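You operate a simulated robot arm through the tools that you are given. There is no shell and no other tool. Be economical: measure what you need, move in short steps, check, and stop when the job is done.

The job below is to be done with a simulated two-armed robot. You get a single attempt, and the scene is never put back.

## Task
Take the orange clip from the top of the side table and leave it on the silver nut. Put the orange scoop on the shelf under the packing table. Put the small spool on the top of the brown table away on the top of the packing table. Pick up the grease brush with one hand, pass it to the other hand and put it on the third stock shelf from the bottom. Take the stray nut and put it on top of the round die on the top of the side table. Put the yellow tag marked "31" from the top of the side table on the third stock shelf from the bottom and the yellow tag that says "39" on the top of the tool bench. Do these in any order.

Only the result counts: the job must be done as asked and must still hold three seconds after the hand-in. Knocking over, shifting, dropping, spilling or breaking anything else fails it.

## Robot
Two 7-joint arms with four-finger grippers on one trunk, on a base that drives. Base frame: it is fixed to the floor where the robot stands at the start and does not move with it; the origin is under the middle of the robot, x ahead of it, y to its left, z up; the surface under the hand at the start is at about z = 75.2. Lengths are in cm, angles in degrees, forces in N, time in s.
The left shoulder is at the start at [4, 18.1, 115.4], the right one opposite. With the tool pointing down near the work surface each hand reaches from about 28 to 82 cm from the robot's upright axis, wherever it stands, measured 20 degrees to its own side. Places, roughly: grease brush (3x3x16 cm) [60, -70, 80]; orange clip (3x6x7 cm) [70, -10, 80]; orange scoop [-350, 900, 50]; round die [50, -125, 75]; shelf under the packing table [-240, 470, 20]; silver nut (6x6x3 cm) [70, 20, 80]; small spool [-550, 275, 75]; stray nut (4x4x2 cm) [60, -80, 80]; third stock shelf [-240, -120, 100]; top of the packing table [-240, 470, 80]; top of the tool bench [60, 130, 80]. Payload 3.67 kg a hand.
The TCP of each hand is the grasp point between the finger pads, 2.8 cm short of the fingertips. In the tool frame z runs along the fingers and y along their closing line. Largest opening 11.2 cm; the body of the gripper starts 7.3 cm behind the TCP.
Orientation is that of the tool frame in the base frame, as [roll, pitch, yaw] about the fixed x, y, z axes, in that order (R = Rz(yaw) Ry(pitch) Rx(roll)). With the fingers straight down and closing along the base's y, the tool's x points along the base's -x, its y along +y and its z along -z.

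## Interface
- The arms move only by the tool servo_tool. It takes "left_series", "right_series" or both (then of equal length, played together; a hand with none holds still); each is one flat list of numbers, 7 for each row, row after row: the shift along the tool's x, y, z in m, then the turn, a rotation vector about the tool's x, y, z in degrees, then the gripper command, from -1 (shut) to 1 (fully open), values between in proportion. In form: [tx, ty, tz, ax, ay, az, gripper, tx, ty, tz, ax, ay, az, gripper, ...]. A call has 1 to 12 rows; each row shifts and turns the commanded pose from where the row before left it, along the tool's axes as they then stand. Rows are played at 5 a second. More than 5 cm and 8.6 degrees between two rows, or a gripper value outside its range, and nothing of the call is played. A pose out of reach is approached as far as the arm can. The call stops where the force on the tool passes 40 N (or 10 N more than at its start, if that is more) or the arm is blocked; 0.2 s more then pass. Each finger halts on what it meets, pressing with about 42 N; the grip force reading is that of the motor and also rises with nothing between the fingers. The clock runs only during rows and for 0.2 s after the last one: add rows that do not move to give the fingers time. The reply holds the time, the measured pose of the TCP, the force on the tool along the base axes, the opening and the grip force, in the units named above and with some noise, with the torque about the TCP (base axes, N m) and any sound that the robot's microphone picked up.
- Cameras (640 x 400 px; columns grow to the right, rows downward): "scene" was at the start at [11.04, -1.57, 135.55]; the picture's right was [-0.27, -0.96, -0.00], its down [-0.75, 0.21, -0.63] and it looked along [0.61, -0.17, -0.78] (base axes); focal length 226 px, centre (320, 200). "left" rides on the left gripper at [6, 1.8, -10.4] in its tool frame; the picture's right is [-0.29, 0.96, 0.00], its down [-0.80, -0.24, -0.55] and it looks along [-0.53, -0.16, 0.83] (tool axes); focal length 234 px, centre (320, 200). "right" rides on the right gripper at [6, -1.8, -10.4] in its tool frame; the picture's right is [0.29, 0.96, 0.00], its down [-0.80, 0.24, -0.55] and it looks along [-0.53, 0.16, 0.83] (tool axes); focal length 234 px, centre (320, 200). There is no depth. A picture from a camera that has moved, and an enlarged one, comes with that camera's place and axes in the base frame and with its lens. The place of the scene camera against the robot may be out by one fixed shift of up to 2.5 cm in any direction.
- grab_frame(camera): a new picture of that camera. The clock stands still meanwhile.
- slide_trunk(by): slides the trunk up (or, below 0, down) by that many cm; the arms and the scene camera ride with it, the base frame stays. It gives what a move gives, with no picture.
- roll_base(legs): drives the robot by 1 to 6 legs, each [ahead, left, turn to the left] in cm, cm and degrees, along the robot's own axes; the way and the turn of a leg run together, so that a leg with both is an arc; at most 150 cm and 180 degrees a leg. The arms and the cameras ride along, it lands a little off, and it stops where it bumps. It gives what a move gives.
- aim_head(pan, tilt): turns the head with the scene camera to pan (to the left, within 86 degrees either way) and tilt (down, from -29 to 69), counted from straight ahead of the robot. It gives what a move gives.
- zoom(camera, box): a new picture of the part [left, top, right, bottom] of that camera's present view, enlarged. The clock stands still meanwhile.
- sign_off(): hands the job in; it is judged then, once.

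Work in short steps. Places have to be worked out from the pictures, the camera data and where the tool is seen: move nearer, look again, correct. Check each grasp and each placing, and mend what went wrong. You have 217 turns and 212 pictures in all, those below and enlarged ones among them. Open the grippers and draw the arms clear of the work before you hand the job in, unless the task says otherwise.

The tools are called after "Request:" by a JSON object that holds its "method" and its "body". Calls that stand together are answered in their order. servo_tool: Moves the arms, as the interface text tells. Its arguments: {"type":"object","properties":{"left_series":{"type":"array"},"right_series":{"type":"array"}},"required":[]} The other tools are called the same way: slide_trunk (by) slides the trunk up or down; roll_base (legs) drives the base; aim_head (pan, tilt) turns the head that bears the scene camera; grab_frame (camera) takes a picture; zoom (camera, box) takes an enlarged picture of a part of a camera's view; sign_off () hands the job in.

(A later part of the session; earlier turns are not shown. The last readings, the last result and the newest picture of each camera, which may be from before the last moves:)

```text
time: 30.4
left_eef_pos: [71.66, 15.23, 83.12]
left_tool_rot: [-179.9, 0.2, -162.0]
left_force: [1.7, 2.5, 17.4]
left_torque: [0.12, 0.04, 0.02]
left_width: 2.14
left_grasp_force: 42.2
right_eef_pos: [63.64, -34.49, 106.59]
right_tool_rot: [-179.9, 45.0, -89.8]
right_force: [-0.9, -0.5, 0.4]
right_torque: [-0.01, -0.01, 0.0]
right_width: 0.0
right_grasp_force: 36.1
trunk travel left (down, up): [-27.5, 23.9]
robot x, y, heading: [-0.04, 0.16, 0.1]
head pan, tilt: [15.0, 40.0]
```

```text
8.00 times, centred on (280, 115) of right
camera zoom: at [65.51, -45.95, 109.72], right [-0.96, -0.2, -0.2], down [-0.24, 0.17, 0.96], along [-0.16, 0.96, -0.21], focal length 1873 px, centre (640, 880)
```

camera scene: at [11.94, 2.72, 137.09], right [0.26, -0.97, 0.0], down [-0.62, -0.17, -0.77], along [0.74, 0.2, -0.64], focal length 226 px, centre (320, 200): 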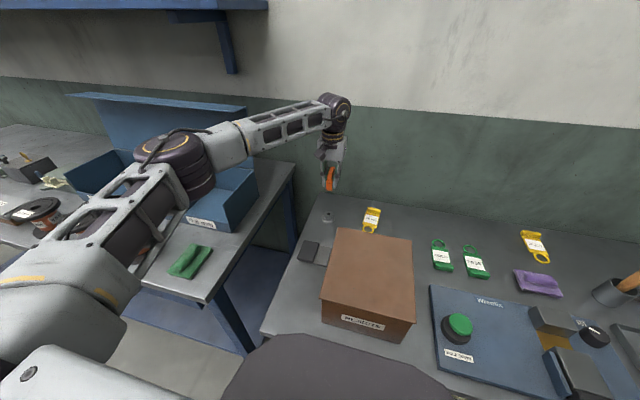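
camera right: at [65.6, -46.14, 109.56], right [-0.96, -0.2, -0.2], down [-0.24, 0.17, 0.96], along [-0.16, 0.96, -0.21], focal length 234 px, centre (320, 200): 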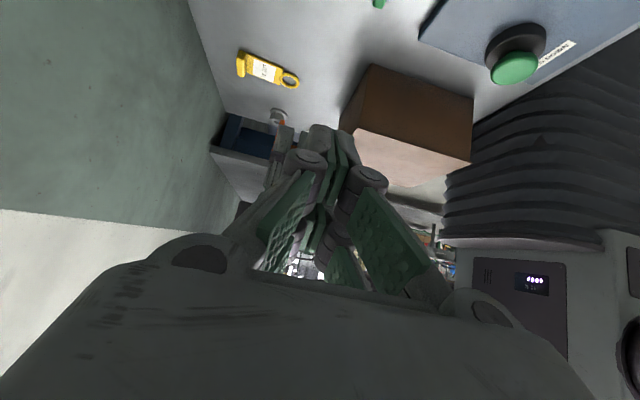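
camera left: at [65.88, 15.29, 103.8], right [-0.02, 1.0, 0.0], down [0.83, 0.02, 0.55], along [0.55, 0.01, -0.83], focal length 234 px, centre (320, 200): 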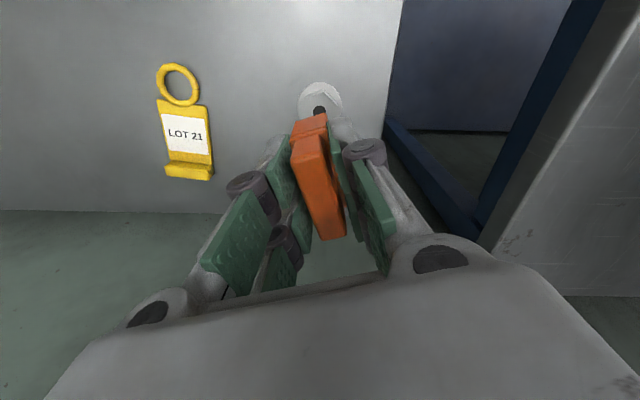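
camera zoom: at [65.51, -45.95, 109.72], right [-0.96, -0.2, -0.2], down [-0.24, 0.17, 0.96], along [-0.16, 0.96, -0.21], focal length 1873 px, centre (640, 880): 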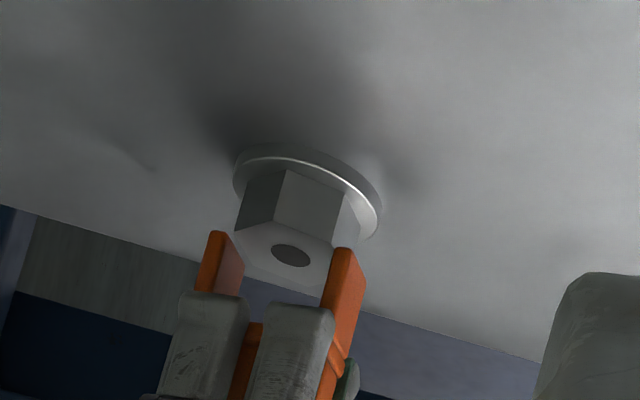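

Contact: the near leg just catches the hex edge while the far leg has ~0.2 cm clearance. Lift slightly, shift 0.12 cm toward the near side, and descend again.

Request:
{"method": "servo_tool", "body": {"left_series": [0, 0, -0.005, 0, 0, 0, -1, 0.0012, 0, 0, 0, 0, 0, -1, 0, 0, 0.005, 0, 0, 0, -1, 0, 0, 0.004, 0, 0, 0, -1, 0, 0, 0, 0, 0, 0, -1]}}

Request:
{"method": "zoom", "body": {"camera": "right", "box": [255, 90, 305, 140]}}

```text
time: 31.6
left_eef_pos: [71.62, 15.22, 83.05]
left_tool_rot: [-179.7, 0.5, -161.9]
left_force: [-0.2, 3.2, 36.5]
left_torque: [0.35, -0.8, 0.1]
left_width: 2.13
left_grasp_force: 42.4
right_eef_pos: [63.41, -34.42, 106.78]
right_tool_rot: [-179.6, 45.0, -89.9]
right_force: [-0.1, 0.4, -0.6]
right_torque: [0.02, 0.0, 0.0]
right_width: 0.01
right_grasp_force: 35.4
trunk travel left (down, up): [-27.5, 23.9]
robot x, y, heading: [-0.13, 0.38, -0.3]
head pan, tilt: [15.0, 40.0]
```

```text
8.00 times, centred on (280, 115) of right
camera zoom: at [65.31, -45.98, 109.85], right [-0.96, -0.2, -0.21], down [-0.24, 0.17, 0.95], along [-0.16, 0.96, -0.21], focal length 1873 px, centre (640, 880)
```

zoom: 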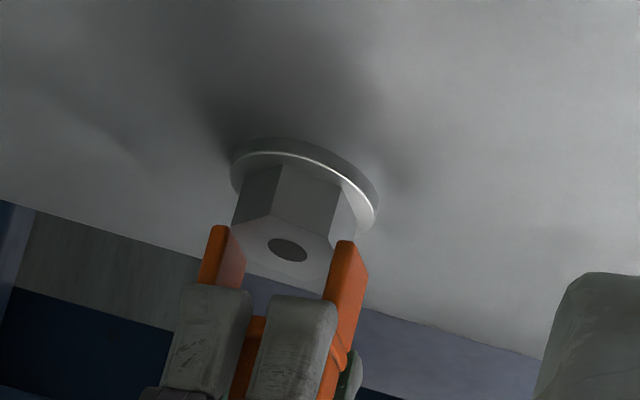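

Now the far leg carries the load, so the balanced spot is about 0.09 cm back toward +x. Lift, shift back, and lower gently.

Request:
{"method": "servo_tool", "body": {"left_series": [0, 0, -0.007, 0, 0, 0, -1, -0.0009, 0, 0, 0, 0, 0, -1, 0, 0, 0.004, 0, 0, 0, -1, 0, 0, 0.001, 0, 0, 0, -1, 0, 0, 0.001, 0, 0, 0, -1, 0, 0, 0, 0, 0, 0, -1]}}

```text
time: 33.0
left_eef_pos: [71.48, 15.12, 83.11]
left_tool_rot: [-180.0, 0.2, -162.0]
left_force: [-4.5, -0.6, 34.6]
left_torque: [0.09, -0.56, 0.01]
left_width: 2.14
left_grasp_force: 41.6
right_eef_pos: [63.34, -34.48, 106.65]
right_tool_rot: [-179.7, 45.0, -89.9]
right_force: [0.9, 0.2, -0.2]
right_torque: [0.03, 0.02, 0.02]
right_width: 0.0
right_grasp_force: 35.5
trunk travel left (down, up): [-27.5, 23.9]
robot x, y, heading: [-0.01, 0.01, -0.2]
head pan, tilt: [15.0, 40.0]
```

The robot body itself crept ~0.3 cm back, so shift by the TCP reading: aim x≈71.7, lower softly.

Request:
{"method": "servo_tool", "body": {"left_series": [0, 0, -0.007, 0, 0, 0, -1, -0.002, 0, 0, 0, 0, 0, -1, 0, 0, 0, 0, 0, 0, -1]}}

Request:
{"method": "servo_tool", "body": {"left_series": [0, 0, 0.003, 0, 0, 0, -1, 0, 0, 0.001, 0, 0, 0, -1, 0, 0, 0.001, 0, 0, 0, -1, 0, 0, 0, 0, 0, 0, -1]}}

Request:
{"method": "zoom", "body": {"camera": "right", "box": [255, 90, 305, 140]}}

```text
time: 33.8
left_eef_pos: [71.7, 15.45, 83.26]
left_tool_rot: [179.8, -0.1, -161.9]
left_force: [-1.8, 0.0, 1.0]
left_torque: [-0.06, 0.12, 0.0]
left_width: 2.12
left_grasp_force: 41.6
right_eef_pos: [63.66, -34.38, 106.51]
right_tool_rot: [-179.9, 45.0, -89.8]
right_force: [-0.4, 0.6, 0.8]
right_torque: [0.01, -0.01, -0.03]
right_width: 0.0
right_grasp_force: 36.2
trunk travel left (down, up): [-27.5, 23.9]
robot x, y, heading: [0.07, -0.19, -0.3]
head pan, tilt: [15.0, 40.0]
```

```text
time: 34.8
left_eef_pos: [71.81, 15.34, 83.11]
left_tool_rot: [-180.0, 0.2, -162.0]
left_force: [-0.9, 4.4, 19.9]
left_torque: [0.33, -0.41, 0.08]
left_width: 2.12
left_grasp_force: 41.7
right_eef_pos: [63.5, -34.38, 106.59]
right_tool_rot: [-179.8, 44.9, -89.8]
right_force: [-0.4, -0.3, 0.2]
right_torque: [0.0, 0.03, 0.01]
right_width: 0.0
right_grasp_force: 35.2
trunk travel left (down, up): [-27.5, 23.9]
robot x, y, heading: [-0.0, 0.09, 0.2]
head pan, tilt: [15.0, 40.0]
```

```text
8.00 times, centred on (280, 115) of right
camera zoom: at [65.46, -45.94, 109.76], right [-0.96, -0.2, -0.21], down [-0.24, 0.17, 0.96], along [-0.16, 0.96, -0.21], focal length 1873 px, centre (640, 880)
```

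zoom: 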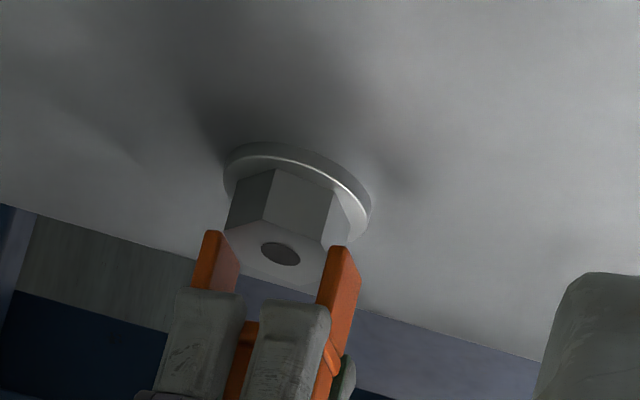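

The legs stand level with the nut's top, centred within ~0.1 cm, and contact forces sit under the leg centres — so the clip is resting legs-on-nut. Ease the load and open just a little, then look.

Request:
{"method": "servo_tool", "body": {"left_series": [0, 0, -0.001, 0, 0, 0, -1, 0, 0, 0, 0, 0, 0, -0.45, 0, 0, 0, 0, 0, 0, -0.45, 0, 0, 0, 0, 0, 0, -0.45]}}

Request:
{"method": "zoom", "body": {"camera": "right", "box": [255, 90, 305, 140]}}

Request:
{"method": "zoom", "body": {"camera": "scene", "box": [300, 180, 360, 235]}}

```text
time: 35.8
left_eef_pos: [71.86, 15.22, 82.88]
left_tool_rot: [180.0, -0.1, -162.0]
left_force: [0.2, -0.1, 0.1]
left_torque: [0.0, -0.02, 0.0]
left_width: 3.08
left_grasp_force: 0.0
right_eef_pos: [63.72, -34.36, 106.38]
right_tool_rot: [179.9, 45.0, -90.0]
right_force: [-0.1, 0.5, 0.0]
right_torque: [0.0, 0.01, -0.01]
right_width: 0.01
right_grasp_force: 35.7
trunk travel left (down, up): [-27.5, 23.9]
robot x, y, heading: [0.13, -0.27, 0.2]
head pan, tilt: [15.0, 40.0]
```

```text
8.00 times, centred on (280, 115) of right
camera zoom: at [65.68, -45.96, 109.59], right [-0.96, -0.2, -0.2], down [-0.24, 0.17, 0.96], along [-0.16, 0.96, -0.21], focal length 1873 px, centre (640, 880)
```

zoom: 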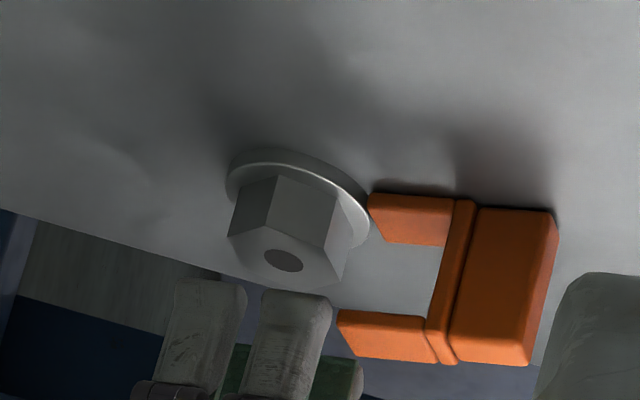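

```text
7.27 times, centred on (330, 208) of scene
camera zoom: at [11.98, 2.7, 137.09], right [0.26, -0.97, 0.0], down [-0.62, -0.17, -0.77], along [0.74, 0.2, -0.64], focal length 1640 px, centre (247, 146)
```

zoom: 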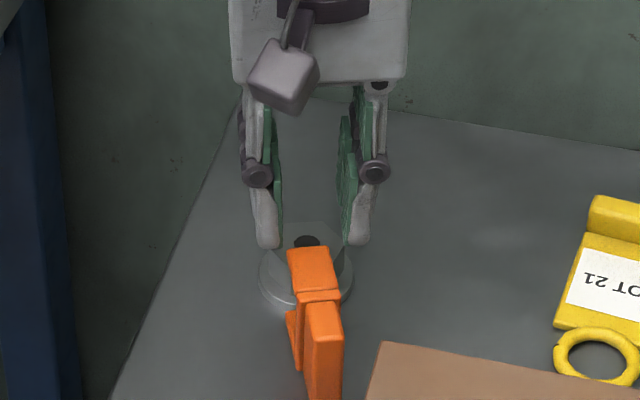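

The clip tipped off onto the table, lying on its edge just beside the nut (nothing else touched). In this on-edge pose it has a long flat base, so I can regrip it and set it on the nut with its centre of mass over it. Lift and look.

Request:
{"method": "servo_tool", "body": {"left_series": [0, 0, -0.02, 0, 0, 0, -0.45, 0.02, 0, -0.045, 0, 0, 0, 0, 0.02, 0, -0.045, 0, 0, 0, 0.1, 0.02, 0, 0, 0, 0, 0, 0.1, 0.02, 0, 0, 0, 0, 0, 0.1]}}

Request:
{"method": "grab_frame", "body": {"camera": "left"}}

Request:
{"method": "zoom", "body": {"camera": "scene", "box": [290, 180, 370, 250]}}

```text
time: 37.0
left_eef_pos: [64.2, 13.0, 94.01]
left_tool_rot: [180.0, 0.1, -162.0]
left_force: [-0.5, 0.5, -0.6]
left_torque: [0.03, -0.03, 0.0]
left_width: 6.18
left_grasp_force: 0.1
right_eef_pos: [63.63, -34.47, 106.47]
right_tool_rot: [179.9, 45.0, -90.0]
right_force: [-0.8, 0.6, -0.8]
right_torque: [0.03, 0.01, 0.02]
right_width: 0.01
right_grasp_force: 35.8
trunk travel left (down, up): [-27.5, 23.9]
robot x, y, heading: [0.31, -0.0, 0.1]
head pan, tilt: [15.0, 40.0]
```

```text
172 pictures are left
camera left: at [57.9, 12.95, 104.42], right [-0.02, 1.0, 0.0], down [0.83, 0.02, 0.55], along [0.55, 0.01, -0.83], focal length 234 px, centre (320, 200)
```

left: 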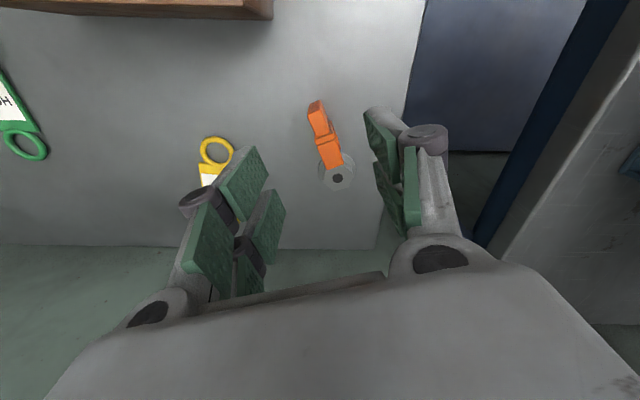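

```text
5.71 times, centred on (330, 215) of scene
camera zoom: at [11.85, 2.72, 137.1], right [0.26, -0.97, 0.0], down [-0.62, -0.17, -0.77], along [0.74, 0.2, -0.64], focal length 1289 px, centre (263, 114)
```

zoom: 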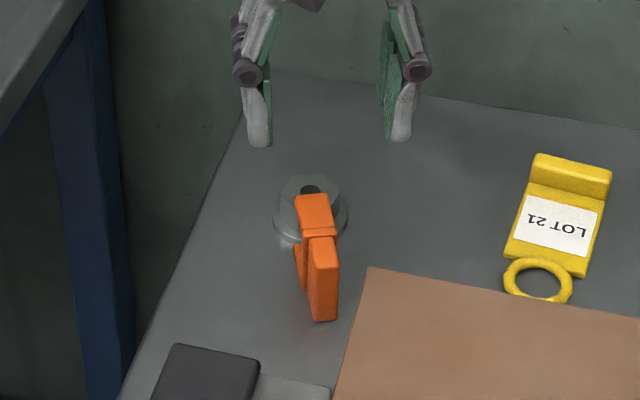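

Request:
{"method": "zoom", "body": {"camera": "left", "box": [285, 85, 375, 195]}}

```text
3.64 times, centred on (330, 140) of left
camera zoom: at [57.9, 12.95, 104.42], right [-0.02, 1.0, 0.0], down [0.83, 0.02, 0.55], along [0.55, 0.01, -0.83], focal length 852 px, centre (284, 418)
```

zoom: 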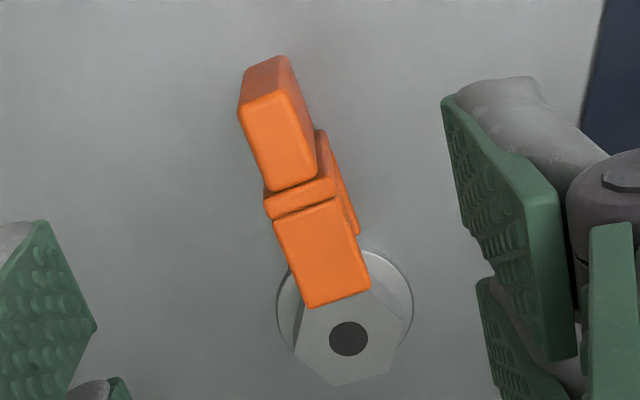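

Clip axis at ≈23°, its centre of mass near [65.6,13.4]; nut now ≈[72.1,15.45]. Align the left hand, descend to z≈79.3 and grip.

Request:
{"method": "servo_tool", "body": {"left_series": [-0.0146, 0, 0.02, 0, 0, 0, 0.1, 0, 0, 0.03, 0, 0, -5, 0.1, 0, 0, 0.04, 0, 0, 0, 0.1, 0, 0, 0.04, 0, 0, 0, 0.1, 0, 0, 0.017, 0, 0, 0, 0.1, 0, 0, 0, 0, 0, 0, 0.1, 0, 0, 0, 0, 0, 0, -1, 0, 0, 0, 0, 0, 0, -1, 0, 0, 0, 0, 0, 0, -1]}}

Request:
{"method": "grab_frame", "body": {"camera": "left"}}

Request:
{"method": "zoom", "body": {"camera": "scene", "box": [290, 180, 370, 250]}}

```text
time: 39.0
left_eef_pos: [65.83, 13.31, 79.16]
left_tool_rot: [-180.0, 0.0, -157.0]
left_force: [0.6, 0.0, 0.6]
left_torque: [-0.01, -0.02, -0.02]
left_width: 2.07
left_grasp_force: 41.5
right_eef_pos: [63.76, -34.4, 106.56]
right_tool_rot: [180.0, 45.1, -90.0]
right_force: [0.0, 0.4, 0.4]
right_torque: [-0.02, 0.01, -0.02]
right_width: 0.02
right_grasp_force: 36.2
trunk travel left (down, up): [-27.5, 23.9]
robot x, y, heading: [0.12, 0.09, 0.0]
head pan, tilt: [15.0, 40.0]
```

```text
169 pictures are left
camera left: at [59.65, 12.76, 89.61], right [-0.11, 0.99, 0.0], down [0.83, 0.09, 0.55], along [0.55, 0.06, -0.83], focal length 234 px, centre (320, 200)
```

left: 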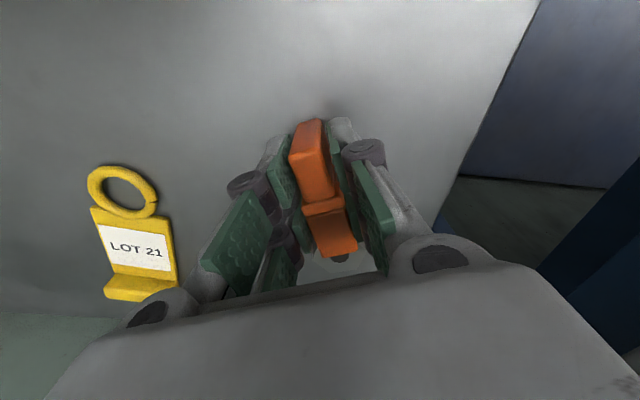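

```text
5.71 times, centred on (330, 215) of scene
camera zoom: at [11.94, 2.71, 137.09], right [0.26, -0.97, 0.0], down [-0.62, -0.17, -0.77], along [0.74, 0.2, -0.64], focal length 1289 px, centre (263, 114)
```

zoom: 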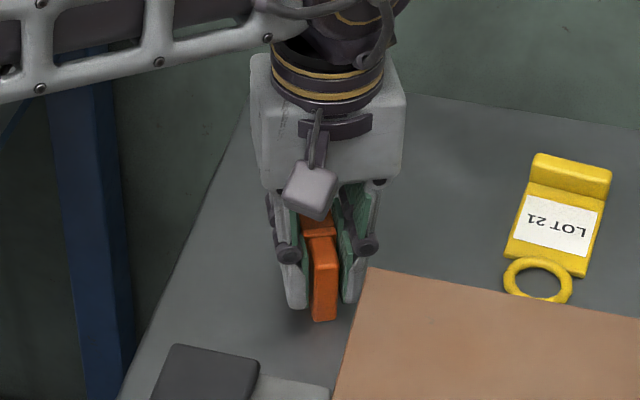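

Held at the collar. Lift, move over the nut centre, and check from the side.

Request:
{"method": "servo_tool", "body": {"left_series": [0, 0, -0.03, 0, 0, 0, -1, 0, 0, -0.03, 0, 0, 0, -1, -0.033, -0.0024, 0, 0, 0, 0, -1, -0.033, -0.0024, 0, 0, 0, 0, -1, 0, 0, 0.02, 0, 0, 0, -1, 0, 0, 0, 0, 0, 0, -1]}}

Request:
{"method": "zoom", "body": {"camera": "right", "box": [255, 90, 315, 150]}}

Request:
{"method": "zoom", "body": {"camera": "scene", "box": [290, 180, 370, 250]}}

Request:
{"method": "grab_frame", "body": {"camera": "left"}}

```text
time: 40.4
left_eef_pos: [71.92, 15.62, 83.18]
left_tool_rot: [-180.0, 0.1, -157.0]
left_force: [0.0, 0.1, -1.1]
left_torque: [0.0, 0.02, 0.03]
left_width: 2.06
left_grasp_force: 42.3
right_eef_pos: [63.77, -34.41, 106.5]
right_tool_rot: [-179.9, 45.0, -90.1]
right_force: [0.0, 0.8, -0.5]
right_torque: [0.0, -0.03, 0.01]
right_width: 0.0
right_grasp_force: 36.0
trunk travel left (down, up): [-27.5, 23.9]
robot x, y, heading: [0.09, 0.11, -0.0]
head pan, tilt: [15.0, 40.0]
```

```text
6.67 times, centred on (285, 120) of right
camera zoom: at [65.64, -45.97, 109.61], right [-0.96, -0.2, -0.2], down [-0.24, 0.17, 0.96], along [-0.16, 0.96, -0.21], focal length 1561 px, centre (553, 733)
```

zoom: 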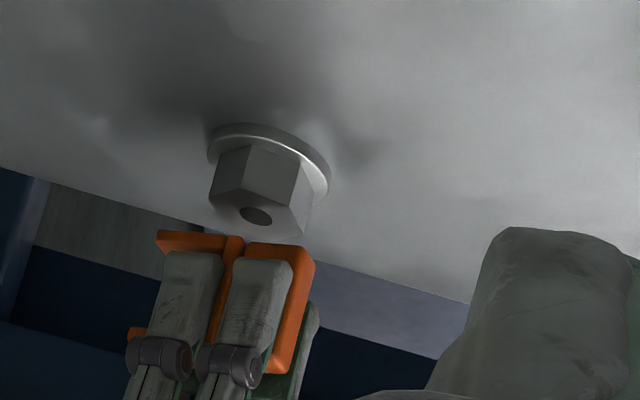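

```text
5.71 times, centred on (330, 215) of scene
camera zoom: at [11.94, 2.68, 137.09], right [0.26, -0.97, 0.0], down [-0.62, -0.17, -0.77], along [0.74, 0.2, -0.64], focal length 1289 px, centre (263, 114)
```

zoom: 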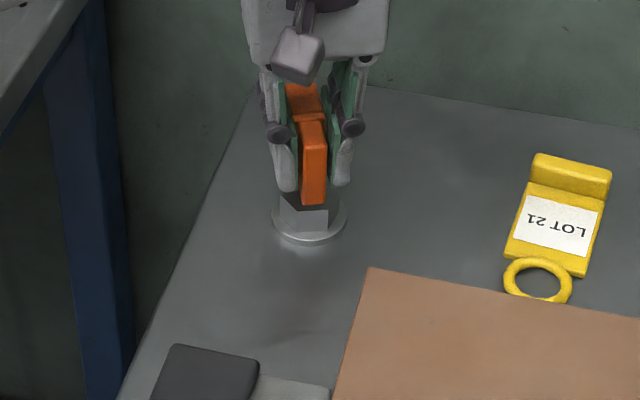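

```text
165 pictures are left
camera left: at [65.74, 15.0, 93.58], right [-0.11, 0.99, 0.0], down [0.83, 0.09, 0.55], along [0.55, 0.06, -0.83], focal length 234 px, centre (320, 200)
```

left: 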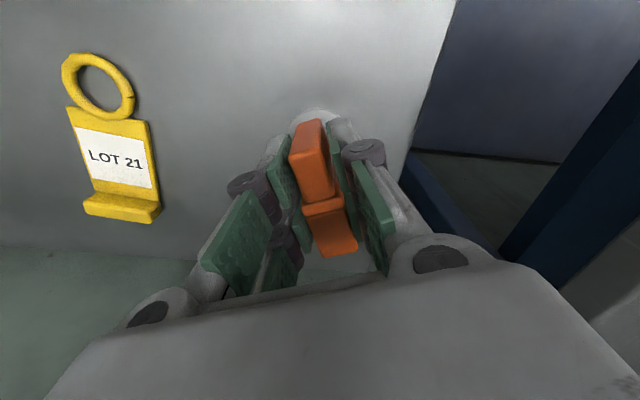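

TCP is over the nut but the clip's centre of mass is ~0.7 cm nearer than the TCP. Shift +0.7 cm along the clip axis, then lower in small steps.

Request:
{"method": "servo_tool", "body": {"left_series": [-0.006, 0, 0.004, 0, 0, 0, -1, 0, 0, 0.004, 0, 0, 0, -1, 0, 0, 0.002, 0, 0, 0, -1, 0, 0, 0, 0, 0, 0, -1]}}

Request:
{"method": "zoom", "body": {"camera": "right", "box": [255, 90, 315, 150]}}

```text
time: 41.4
left_eef_pos: [72.56, 15.76, 82.15]
left_tool_rot: [180.0, 0.0, -157.1]
left_force: [-0.6, -0.5, 0.6]
left_torque: [-0.01, 0.03, -0.02]
left_width: 2.1
left_grasp_force: 41.8
right_eef_pos: [63.81, -34.43, 106.4]
right_tool_rot: [180.0, 45.0, -90.0]
right_force: [0.3, 0.2, 0.7]
right_torque: [0.0, -0.03, 0.0]
right_width: 0.0
right_grasp_force: 35.9
trunk travel left (down, up): [-27.5, 23.9]
robot x, y, heading: [-0.39, 0.14, 0.0]
head pan, tilt: [15.0, 40.0]
```

```text
6.67 times, centred on (285, 120) of right
camera zoom: at [65.65, -45.95, 109.61], right [-0.96, -0.2, -0.2], down [-0.24, 0.17, 0.96], along [-0.16, 0.96, -0.21], focal length 1561 px, centre (553, 733)
```

zoom: 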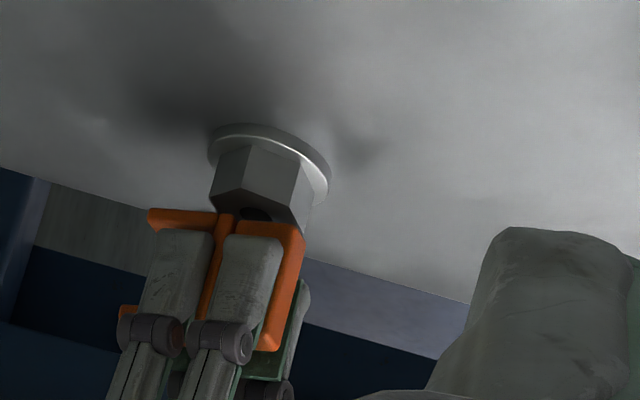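

Well placed; lower gently to contact.

Request:
{"method": "servo_tool", "body": {"left_series": [0, 0, 0.002, 0, 0, 0, -1, 0, 0, 0.002, 0, 0, 0, -1, 0, 0, 0.001, 0, 0, 0, -1, 0, 0, 0, 0, 0, 0, -1]}}

```text
time: 42.4
left_eef_pos: [72.38, 15.75, 81.83]
left_tool_rot: [-180.0, 0.1, -157.0]
left_force: [2.3, 1.9, 8.0]
left_torque: [0.1, -0.02, 0.02]
left_width: 2.09
left_grasp_force: 42.3
right_eef_pos: [63.75, -34.35, 106.49]
right_tool_rot: [-180.0, 45.0, -90.1]
right_force: [0.3, 0.2, 0.3]
right_torque: [0.0, -0.01, -0.01]
right_width: 0.03
right_grasp_force: 35.6
trunk travel left (down, up): [-27.5, 23.9]
robot x, y, heading: [0.18, -0.18, -0.2]
head pan, tilt: [15.0, 40.0]
```

Contact at 8 N, resultant right under the estimated centre of mass. Open slightly and look.

Request:
{"method": "servo_tool", "body": {"left_series": [0, 0, 0, 0, 0, 0, -0.5, 0, 0, 0, 0, 0, 0, -0.5, 0, 0, 0, 0, 0, 0, -0.5]}}

Request:
{"method": "zoom", "body": {"camera": "right", "box": [255, 90, 315, 150]}}

Request:
{"method": "zoom", "body": {"camera": "scene", "box": [290, 180, 370, 250]}}

```text
time: 43.2
left_eef_pos: [72.42, 15.71, 81.61]
left_tool_rot: [-180.0, 0.0, -157.1]
left_force: [-0.1, -0.9, -0.8]
left_torque: [-0.01, 0.02, 0.01]
left_width: 2.8
left_grasp_force: 0.0
right_eef_pos: [63.74, -34.38, 106.44]
right_tool_rot: [-180.0, 44.9, -90.0]
right_force: [-0.5, -0.6, 0.7]
right_torque: [0.01, 0.0, 0.01]
right_width: 0.02
right_grasp_force: 35.1
trunk travel left (down, up): [-27.5, 23.9]
robot x, y, heading: [-0.23, 0.1, 0.1]
head pan, tilt: [15.0, 40.0]
```

```text
6.67 times, centred on (285, 120) of right
camera zoom: at [65.66, -45.95, 109.61], right [-0.96, -0.2, -0.2], down [-0.24, 0.17, 0.96], along [-0.16, 0.96, -0.21], focal length 1561 px, centre (553, 733)
```

zoom: 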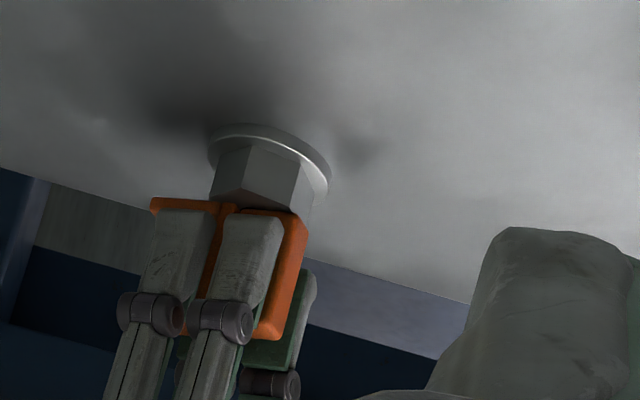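

```text
5.71 times, centred on (330, 215) of scene
camera zoom: at [11.96, 2.71, 137.09], right [0.26, -0.97, 0.0], down [-0.62, -0.17, -0.77], along [0.74, 0.2, -0.64], focal length 1289 px, centre (263, 114)
```

zoom: 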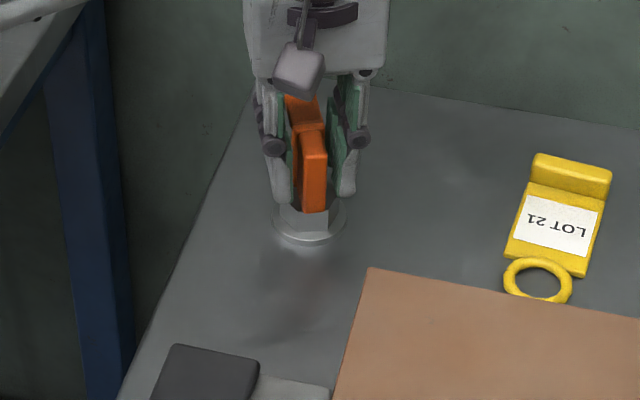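

It stands on the nut. Open wider and rise straight up, then verify.

Request:
{"method": "servo_tool", "body": {"left_series": [0, 0, 0, 0, 0, 0, -0.2, 0, 0, 0, 0, 0, 0, 0.1, 0, 0, 0, 0, 0, 0, 0.1, 0, 0, -0.03, 0, 0, 0, 0.1, 0, 0, -0.04, 0, 0, 0, 0.1, 0, 0, -0.045, 0, 0, 0, 0.1, 0, 0, -0.045, 0, 0, 0, 0.1]}}

Request:
{"method": "zoom", "body": {"camera": "scene", "box": [290, 180, 370, 250]}}

Request:
{"method": "zoom", "body": {"camera": "right", "box": [245, 90, 315, 150]}}

```text
time: 44.8
left_eef_pos: [72.44, 15.69, 97.67]
left_tool_rot: [179.9, 0.0, -157.0]
left_force: [0.4, 0.1, 0.2]
left_torque: [-0.01, 0.0, -0.02]
left_width: 6.16
left_grasp_force: 0.0
right_eef_pos: [63.61, -34.38, 106.5]
right_tool_rot: [-179.9, 45.0, -90.0]
right_force: [0.0, -0.6, -0.3]
right_torque: [-0.01, -0.01, -0.02]
right_width: 0.0
right_grasp_force: 36.6
trunk travel left (down, up): [-27.5, 23.9]
robot x, y, heading: [-0.08, 0.42, 0.0]
head pan, tilt: [15.0, 40.0]
```

```text
5.71 times, centred on (330, 215) of scene
camera zoom: at [11.85, 2.67, 137.1], right [0.26, -0.97, 0.0], down [-0.62, -0.17, -0.77], along [0.74, 0.2, -0.64], focal length 1289 px, centre (263, 114)
```

zoom: 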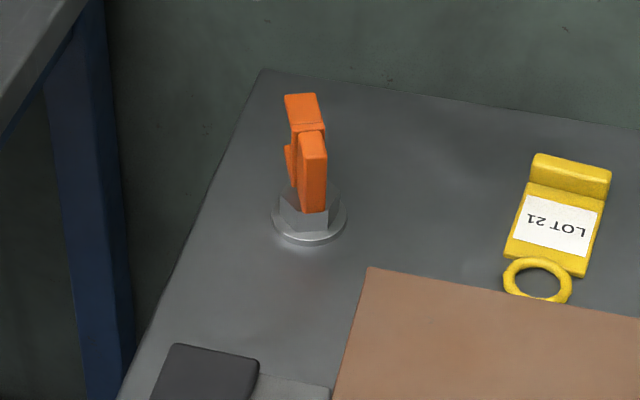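

```text
6.67 times, centred on (280, 120) of right
camera zoom: at [65.58, -45.98, 109.66], right [-0.96, -0.2, -0.2], down [-0.24, 0.17, 0.96], along [-0.16, 0.96, -0.21], focal length 1561 px, centre (587, 733)
```

zoom: 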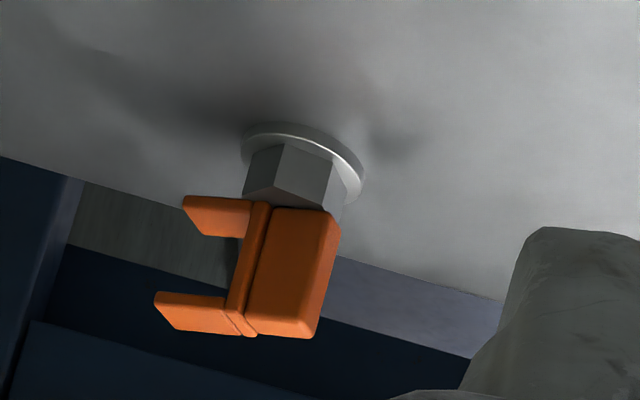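

The clip now rests stably on the nut. Next the stray nut: undo the right hand's pitch and yaw (aiming at yaw ≈150, which keeps the gripper clear of can and cup), and pull the left arm back.

Request:
{"method": "servo_tool", "body": {"right_series": [0, 0, 0, 0, 8, 0, -1, 0, 0, 0, 0, 8, 0, -1, 0, 0, 0, 0, 8, 0, -1, 0, 0, 0, 0, 8, 0, -1, 0, 0, 0, 0, 8, 0, -1, 0, 0, 0, 0, 5, 0, -1, 0, 0, 0, 0, 0, 8, 0, 0, 0, 0, 0, 0, 8, 0, 0, 0, 0, 0, 0, 8, 0, 0, 0, 0, 0, 0, 8, 0, 0, 0, 0, 0, 0, 8, 0], "left_series": [0, 0, -0.02, 0, 0, 0, 0.1, 0, 0, -0.02, 0, 0, 0, 0.1, 0, 0, 0, 0, 0, 7.7, 0.1, 0, 0, 0, 0, 0, 7.7, 0.1, 0, 0, 0, 0, 0, 7.6, 0.1, 0.035, 0, 0, 0, 0, 0, 0.1, 0.035, 0, 0, 0, 0, 0, 0.1, 0.035, 0, 0, 0, 0, 0, 0.1, 0.035, 0, 0, 0, 0, 0, 0.1, 0.035, 0, 0, 0, 0, 0, 0.1, 0, 0, 0, 0, 0, 0, 0.1]}}

Request:
{"method": "servo_tool", "body": {"right_series": [0, 0, 0, 0, 0, 8, 0, 0, 0, 0, 0, 0, 8, 0, 0, 0, 0, 0, 0, 8, 0, 0, 0, 0, 0, 0, 8, 0, 0, 0, 0, 0, 0, 8, 0, 0, 0, 0, 0, 0, 8, 0, 0, 0, 0, 0, 0, 8, 0, 0, 0, 0, 0, 0, 8, 0, 0, 0, 0, 0, 0, 8, 0, 0, 0, 0, 0, 0, 8, 0]}}

```text
time: 47.2
left_eef_pos: [54.86, 15.69, 101.59]
left_tool_rot: [179.9, 0.0, -180.0]
left_force: [0.5, -0.2, 0.2]
left_torque: [-0.02, 0.05, 0.01]
left_width: 6.15
left_grasp_force: 0.1
right_eef_pos: [63.85, -34.33, 106.31]
right_tool_rot: [-179.9, -0.1, -130.1]
right_force: [-0.1, -0.9, 0.2]
right_torque: [-0.01, 0.01, 0.03]
right_width: 5.61
right_grasp_force: 0.0
trunk travel left (down, up): [-27.5, 23.9]
robot x, y, heading: [0.05, -0.31, 0.1]
head pan, tilt: [15.0, 40.0]
```

```text
time: 49.4
left_eef_pos: [54.8, 15.65, 101.65]
left_tool_rot: [-179.9, 0.0, 179.9]
left_force: [0.4, 0.3, -0.2]
left_torque: [0.01, 0.02, -0.01]
left_width: 6.15
left_grasp_force: 0.1
right_eef_pos: [63.83, -34.32, 106.51]
right_tool_rot: [-180.0, 0.1, 150.0]
right_force: [0.3, 0.1, -0.1]
right_torque: [0.02, 0.0, -0.01]
right_width: 5.59
right_grasp_force: 0.2
trunk travel left (down, up): [-27.5, 23.9]
robot x, y, heading: [0.12, 0.08, 0.2]
head pan, tilt: [15.0, 40.0]
```

Move over the stray nut, staying above the brush handle, then look.

Request:
{"method": "servo_tool", "body": {"right_series": [-0.0211, -0.037, 0, 0, 0, 0, 0, -0.0211, -0.037, 0, 0, 0, 0, 0, -0.0211, -0.037, 0, 0, 0, 0, 0, -0.0211, -0.037, 0, 0, 0, 0, 0, -0.0211, -0.037, 0, 0, 0, 0, 0, -0.0211, -0.037, 0, 0, 0, 0, 0, -0.0211, -0.037, 0, 0, 0, 0, 0, -0.0211, -0.037, 0, 0, 0, 0, 0, -0.0211, -0.037, 0, 0, 0, 0, 0, -0.0211, -0.037, 0, 0, 0, 0, 0, 0, 0, 0.04, 0, 0, 0, 0, 0, 0, 0.04, 0, 0, 0, 0]}}

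Request:
{"method": "grab_frame", "body": {"camera": "right"}}

Request:
{"method": "aim_head", "body": {"pan": -50, "tilt": 40}}

Request:
{"method": "grab_frame", "body": {"camera": "scene"}}

```text
time: 52.0
left_eef_pos: [54.91, 15.71, 101.4]
left_tool_rot: [179.9, -0.1, -179.9]
left_force: [0.7, 0.1, -0.2]
left_torque: [-0.03, 0.02, 0.0]
left_width: 6.19
left_grasp_force: 0.1
right_eef_pos: [62.12, -71.91, 97.88]
right_tool_rot: [-180.0, -0.1, 150.0]
right_force: [-0.6, 0.5, -0.5]
right_torque: [0.02, -0.02, 0.03]
right_width: 5.58
right_grasp_force: 0.1
right hand out of reach, approached as far as the arm can: row 9, 10
trunk travel left (down, up): [-27.5, 23.9]
robot x, y, heading: [-0.2, -0.3, -0.3]
head pan, tilt: [15.0, 40.0]
```

```text
159 pictures are left
camera right: at [56.13, -70.42, 108.29], right [0.23, 0.97, 0.0], down [0.81, -0.19, 0.55], along [0.54, -0.13, -0.83], focal length 234 px, centre (320, 200)
```

right: 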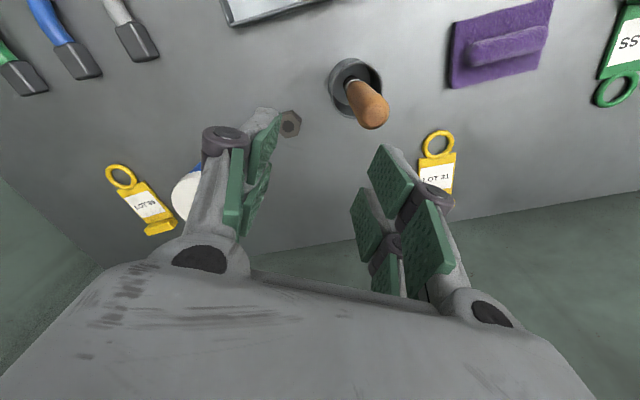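

```text
time: 53.3
left_eef_pos: [54.85, 15.62, 101.68]
left_tool_rot: [-180.0, 0.0, 180.0]
left_force: [0.2, -1.3, 0.1]
left_torque: [0.0, -0.02, 0.01]
left_width: 6.16
left_grasp_force: 0.1
right_eef_pos: [62.04, -72.1, 97.75]
right_tool_rot: [180.0, 0.1, 150.0]
right_force: [0.3, 0.1, -0.5]
right_torque: [0.0, 0.0, -0.02]
right_width: 5.6
right_grasp_force: 0.0
trunk travel left (down, up): [-27.5, 23.9]
robot x, y, heading: [-0.13, -0.07, -0.1]
head pan, tilt: [-50.0, 40.0]
```

```text
158 pictures are left
camera scene: at [9.2, -6.0, 137.09], right [-0.77, -0.64, 0.0], down [-0.41, 0.49, -0.77], along [0.49, -0.59, -0.64], focal length 226 px, centre (320, 200)
```

scene: 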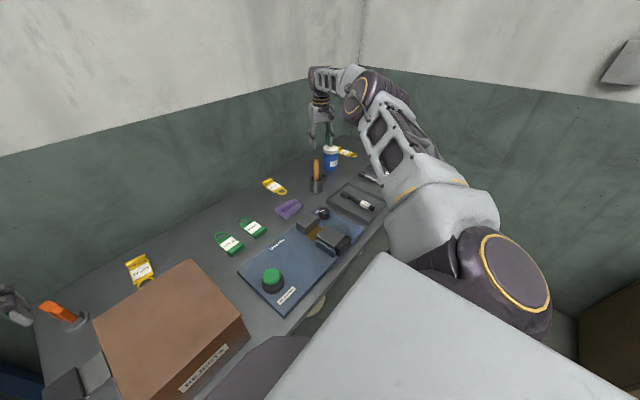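

Right hand is at its reach limit; I need the base further right. Raise the right hand, then strafe 35 cm right.

Request:
{"method": "servo_tool", "body": {"right_series": [0, 0, -0.04, 0, 0, 0, 0, 0, 0, -0.04, 0, 0, 0, 0]}}

Request:
{"method": "roll_base", "body": {"legs": [[0, -35, 0]]}}

Request:
{"method": "grab_frame", "body": {"camera": "right"}}

Request:
{"method": "grab_frame", "body": {"camera": "scene"}}

```text
time: 53.9
left_eef_pos: [54.9, 15.9, 101.75]
left_tool_rot: [180.0, 0.0, -180.0]
left_force: [-0.6, 0.8, 0.0]
left_torque: [0.0, -0.02, -0.01]
left_width: 6.16
left_grasp_force: 0.0
right_eef_pos: [61.93, -71.69, 105.82]
right_tool_rot: [-180.0, 0.1, 150.0]
right_force: [-0.3, 0.4, 0.3]
right_torque: [-0.01, 0.0, 0.01]
right_width: 5.61
right_grasp_force: 0.1
trunk travel left (down, up): [-27.5, 23.9]
robot x, y, heading: [-0.01, 0.08, 0.1]
head pan, tilt: [-50.0, 40.0]
```

```text
time: 56.3
left_eef_pos: [54.84, -19.77, 101.69]
left_tool_rot: [180.0, 0.0, -179.8]
left_force: [0.5, 0.6, -0.3]
left_torque: [0.04, -0.01, 0.01]
left_width: 6.19
left_grasp_force: 0.2
right_eef_pos: [62.24, -107.42, 105.85]
right_tool_rot: [-180.0, 0.1, 150.2]
right_force: [0.1, -0.6, -0.8]
right_torque: [0.03, -0.01, 0.01]
right_width: 5.58
right_grasp_force: 0.1
trunk travel left (down, up): [-27.5, 23.9]
robot x, y, heading: [0.19, -35.31, -0.2]
head pan, tilt: [-50.0, 40.0]
```

```text
157 pictures are left
camera right: at [56.19, -105.84, 116.17], right [0.23, 0.97, 0.0], down [0.81, -0.19, 0.55], along [0.54, -0.13, -0.83], focal length 234 px, centre (320, 200)
```

right: 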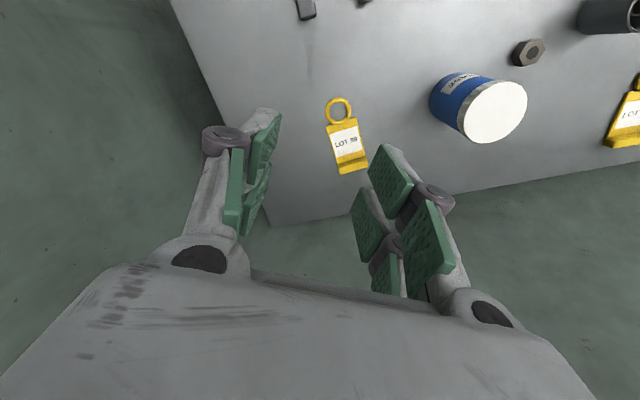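

```text
156 pictures are left
camera scene: at [9.25, -41.56, 137.09], right [-0.76, -0.64, 0.0], down [-0.41, 0.49, -0.77], along [0.49, -0.59, -0.64], focal length 226 px, centre (320, 200)
```

scene: 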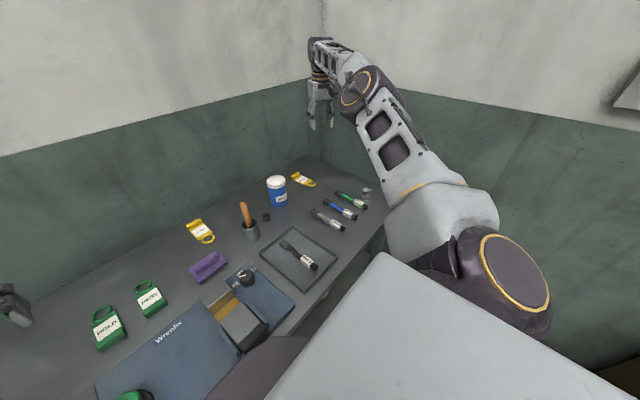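

Nut at ≈[63.9,-77.1]. Move over it and come down to z≈92 for a closer look.

Request:
{"method": "servo_tool", "body": {"right_series": [0.0197, 0.0387, 0, 0, 0, 0, 0, 0.0197, 0.0387, 0, 0, 0, 0, 0, 0.0197, 0.0387, 0, 0, 0, 0, 0, 0.0197, 0.0387, 0, 0, 0, 0, 0, 0.0197, 0.0387, 0, 0, 0, 0, 0, 0.0197, 0.0387, 0, 0, 0, 0, 0, 0.0197, 0.0387, 0, 0, 0, 0, 0, 0, 0, 0.045, 0, 0, 0, 0, 0, 0, 0.045, 0, 0, 0, 0, 0, 0, 0.045, 0, 0, 0, 0]}}

Request:
{"method": "grab_frame", "body": {"camera": "right"}}

Request:
{"method": "zoom", "body": {"camera": "scene", "box": [230, 150, 400, 250]}}

```text
time: 58.5
left_eef_pos: [55.02, -19.65, 101.69]
left_tool_rot: [-180.0, -0.1, -179.8]
left_force: [-0.7, -0.6, -0.3]
left_torque: [0.0, 0.01, -0.01]
left_width: 6.14
left_grasp_force: 0.0
right_eef_pos: [64.03, -77.22, 91.97]
right_tool_rot: [-180.0, 0.0, 150.2]
right_force: [0.4, -1.2, -1.5]
right_torque: [0.04, 0.02, 0.0]
right_width: 5.61
right_grasp_force: 0.0
trunk travel left (down, up): [-27.5, 23.9]
robot x, y, heading: [0.16, -35.39, 0.5]
head pan, tilt: [-50.0, 40.0]
```

```text
155 pictures are left
camera right: at [57.94, -75.56, 102.46], right [0.23, 0.97, 0.0], down [0.81, -0.19, 0.55], along [0.54, -0.13, -0.83], focal length 234 px, centre (320, 200)
```

right: 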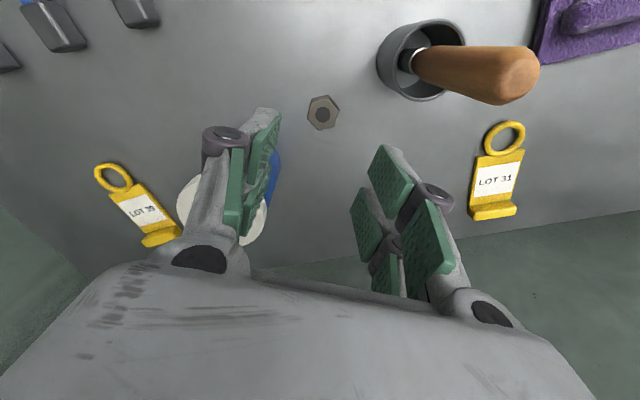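

```text
3.76 times, centred on (315, 200) of scene
camera zoom: at [9.35, -41.58, 137.08], right [-0.76, -0.64, 0.0], down [-0.42, 0.49, -0.77], along [0.49, -0.59, -0.64], focal length 849 px, centre (339, 200)
```

zoom: 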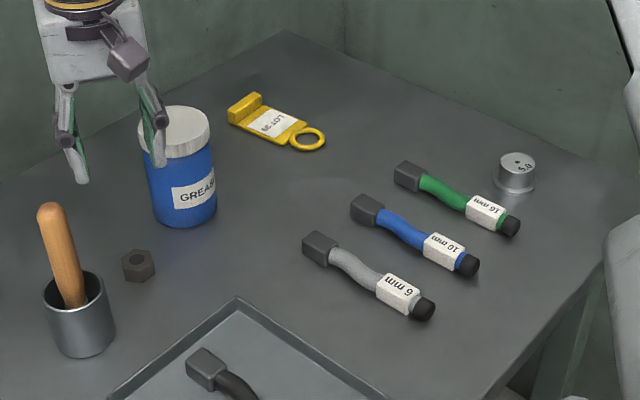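

Nut centred near TCP. Descend to z≈78.4 and grip.

Request:
{"method": "servo_tool", "body": {"right_series": [0.0046, 0.002, 0.02, 0, 0, 0, 0, 0, 0, 0.04, 0, 0, 0, 0, 0, 0, 0.04, 0, 0, 0, 0, 0, 0, 0.034, 0, 0, 0, 0, 0, 0, 0, 0, 0, 0, 0, 0, 0, 0, 0, 0, 0, -1, 0, 0, 0, 0, 0, 0, -1, 0, 0, 0, 0, 0, 0, -1]}}

Request:
{"method": "grab_frame", "body": {"camera": "right"}}

```text
time: 60.3
left_eef_pos: [54.79, -19.63, 101.69]
left_tool_rot: [179.9, -0.1, -179.8]
left_force: [0.1, 0.8, -0.1]
left_torque: [-0.01, 0.0, -0.06]
left_width: 6.18
left_grasp_force: 0.1
right_eef_pos: [63.48, -76.38, 79.01]
right_tool_rot: [-180.0, 0.0, 150.2]
right_force: [0.3, 0.1, 0.4]
right_torque: [-0.04, 0.04, 0.03]
right_width: 3.02
right_grasp_force: 42.0
trunk travel left (down, up): [-27.5, 23.9]
robot x, y, heading: [0.14, -35.23, 0.4]
head pan, tilt: [-50.0, 40.0]
```

```text
153 pictures are left
camera right: at [57.44, -75.0, 89.45], right [0.23, 0.97, 0.0], down [0.81, -0.19, 0.55], along [0.54, -0.13, -0.83], focal length 234 px, centre (320, 200)
```

right: 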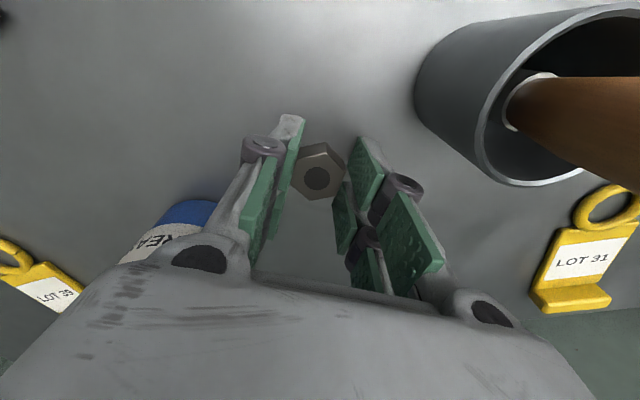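

Nut gripped (3.0 cm across flats). Lift, then strafe another 30 cm right so the die (≈[42,-112]) is reachable.

Request:
{"method": "servo_tool", "body": {"right_series": [0, 0, -0.03, 0, 0, 0, -1, 0, 0, -0.045, 0, 0, 0, -1, 0, 0, -0.045, 0, 0, 0, -1, 0, 0, -0.045, 0, 0, 0, -1, 0, 0, -0.045, 0, 0, 0, -1]}}

Request:
{"method": "roll_base", "body": {"legs": [[0, -30, 0]]}}

Request:
{"method": "grab_frame", "body": {"camera": "right"}}

Request:
{"method": "grab_frame", "body": {"camera": "scene"}}

```text
time: 61.5
left_eef_pos: [54.81, -19.62, 101.64]
left_tool_rot: [179.9, -0.1, -179.8]
left_force: [0.3, 0.5, -0.3]
left_torque: [0.0, -0.02, -0.03]
left_width: 6.16
left_grasp_force: 0.0
right_eef_pos: [63.42, -76.53, 99.67]
right_tool_rot: [-180.0, 0.0, 150.1]
right_force: [0.3, 0.0, -0.5]
right_torque: [0.0, -0.01, -0.02]
right_width: 3.03
right_grasp_force: 42.2
trunk travel left (down, up): [-27.5, 23.9]
robot x, y, heading: [0.08, -35.71, 0.1]
head pan, tilt: [-50.0, 40.0]
```

```text
time: 63.6
left_eef_pos: [54.98, -49.33, 101.66]
left_tool_rot: [179.9, -0.1, -179.4]
left_force: [0.4, -0.3, 0.3]
left_torque: [-0.01, 0.02, 0.0]
left_width: 6.17
left_grasp_force: 0.1
right_eef_pos: [63.8, -106.04, 99.65]
right_tool_rot: [-179.9, -0.1, 150.5]
right_force: [-0.2, 0.5, -1.5]
right_torque: [0.01, -0.05, -0.02]
right_width: 3.04
right_grasp_force: 42.1
trunk travel left (down, up): [-27.5, 23.9]
robot x, y, heading: [0.34, -65.11, 0.3]
head pan, tilt: [-50.0, 40.0]
```

```text
152 pictures are left
camera right: at [57.79, -104.62, 110.03], right [0.22, 0.98, 0.0], down [0.81, -0.18, 0.55], along [0.54, -0.12, -0.83], focal length 234 px, centre (320, 200)
```

right: 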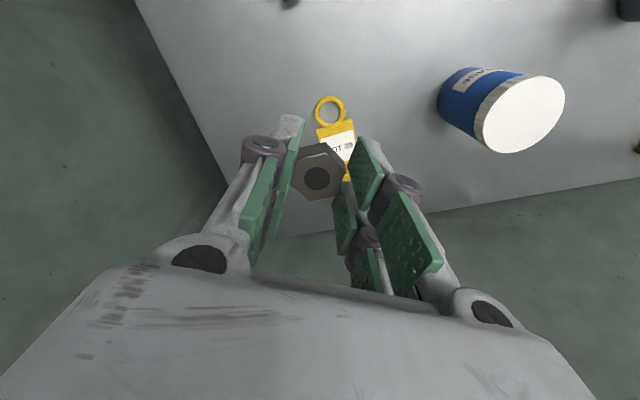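

```text
151 pictures are left
camera scene: at [9.45, -71.43, 137.09], right [-0.76, -0.65, 0.0], down [-0.42, 0.49, -0.77], along [0.5, -0.58, -0.64], focal length 226 px, centre (320, 200)
```

scene: 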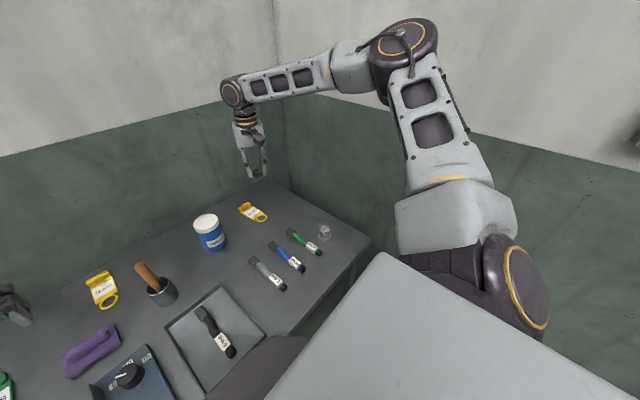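

Die at ≈[42.8,-112.7]. Bring the nut over it at z≈91 and look.

Request:
{"method": "servo_tool", "body": {"right_series": [0.0296, -0.0326, 0, 0, 0, 0, -1, 0.0296, -0.0326, 0, 0, 0, 0, -1, 0.0296, -0.0326, 0, 0, 0, 0, -1, 0.0296, -0.0326, 0, 0, 0, 0, -1, 0.0296, -0.0326, 0, 0, 0, 0, -1, 0, 0, 0.045, 0, 0, 0, -1, 0, 0, 0.04, 0, 0, 0, -1]}}

Request:
{"method": "grab_frame", "body": {"camera": "right"}}

Request:
{"method": "zoom", "body": {"camera": "scene", "box": [270, 170, 380, 260]}}

```text
time: 65.2
left_eef_pos: [54.92, -49.45, 101.57]
left_tool_rot: [179.9, -0.2, -179.6]
left_force: [0.1, -1.4, -0.5]
left_torque: [0.01, 0.01, 0.0]
left_width: 6.15
left_grasp_force: 0.1
right_eef_pos: [42.99, -113.28, 91.05]
right_tool_rot: [-180.0, 0.0, 150.5]
right_force: [-0.2, -0.4, -0.4]
right_torque: [0.04, -0.01, 0.0]
right_width: 3.03
right_grasp_force: 41.4
trunk travel left (down, up): [-27.5, 23.9]
robot x, y, heading: [0.19, -65.59, 0.7]
head pan, tilt: [-50.0, 40.0]
```

```text
150 pictures are left
camera right: at [36.97, -111.78, 101.46], right [0.22, 0.98, 0.0], down [0.81, -0.18, 0.55], along [0.54, -0.12, -0.83], focal length 234 px, centre (320, 200)
```

right: 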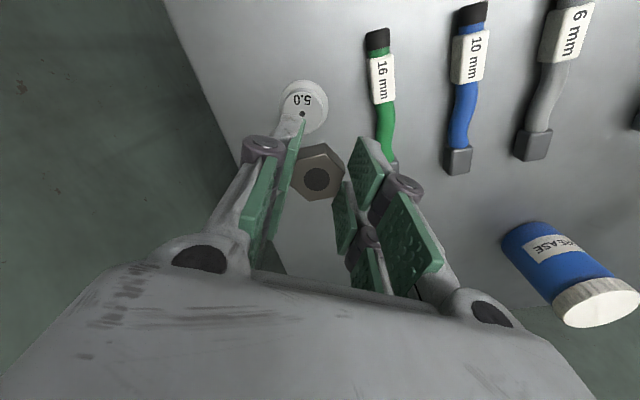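

```text
4.44 times, centred on (325, 215) of scene
camera zoom: at [9.49, -71.57, 137.06], right [-0.76, -0.65, 0.0], down [-0.42, 0.49, -0.77], along [0.5, -0.58, -0.64], focal length 1002 px, centre (298, 133)
```

zoom: 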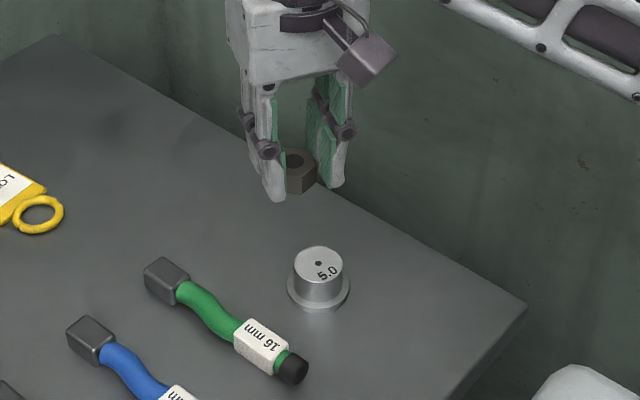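

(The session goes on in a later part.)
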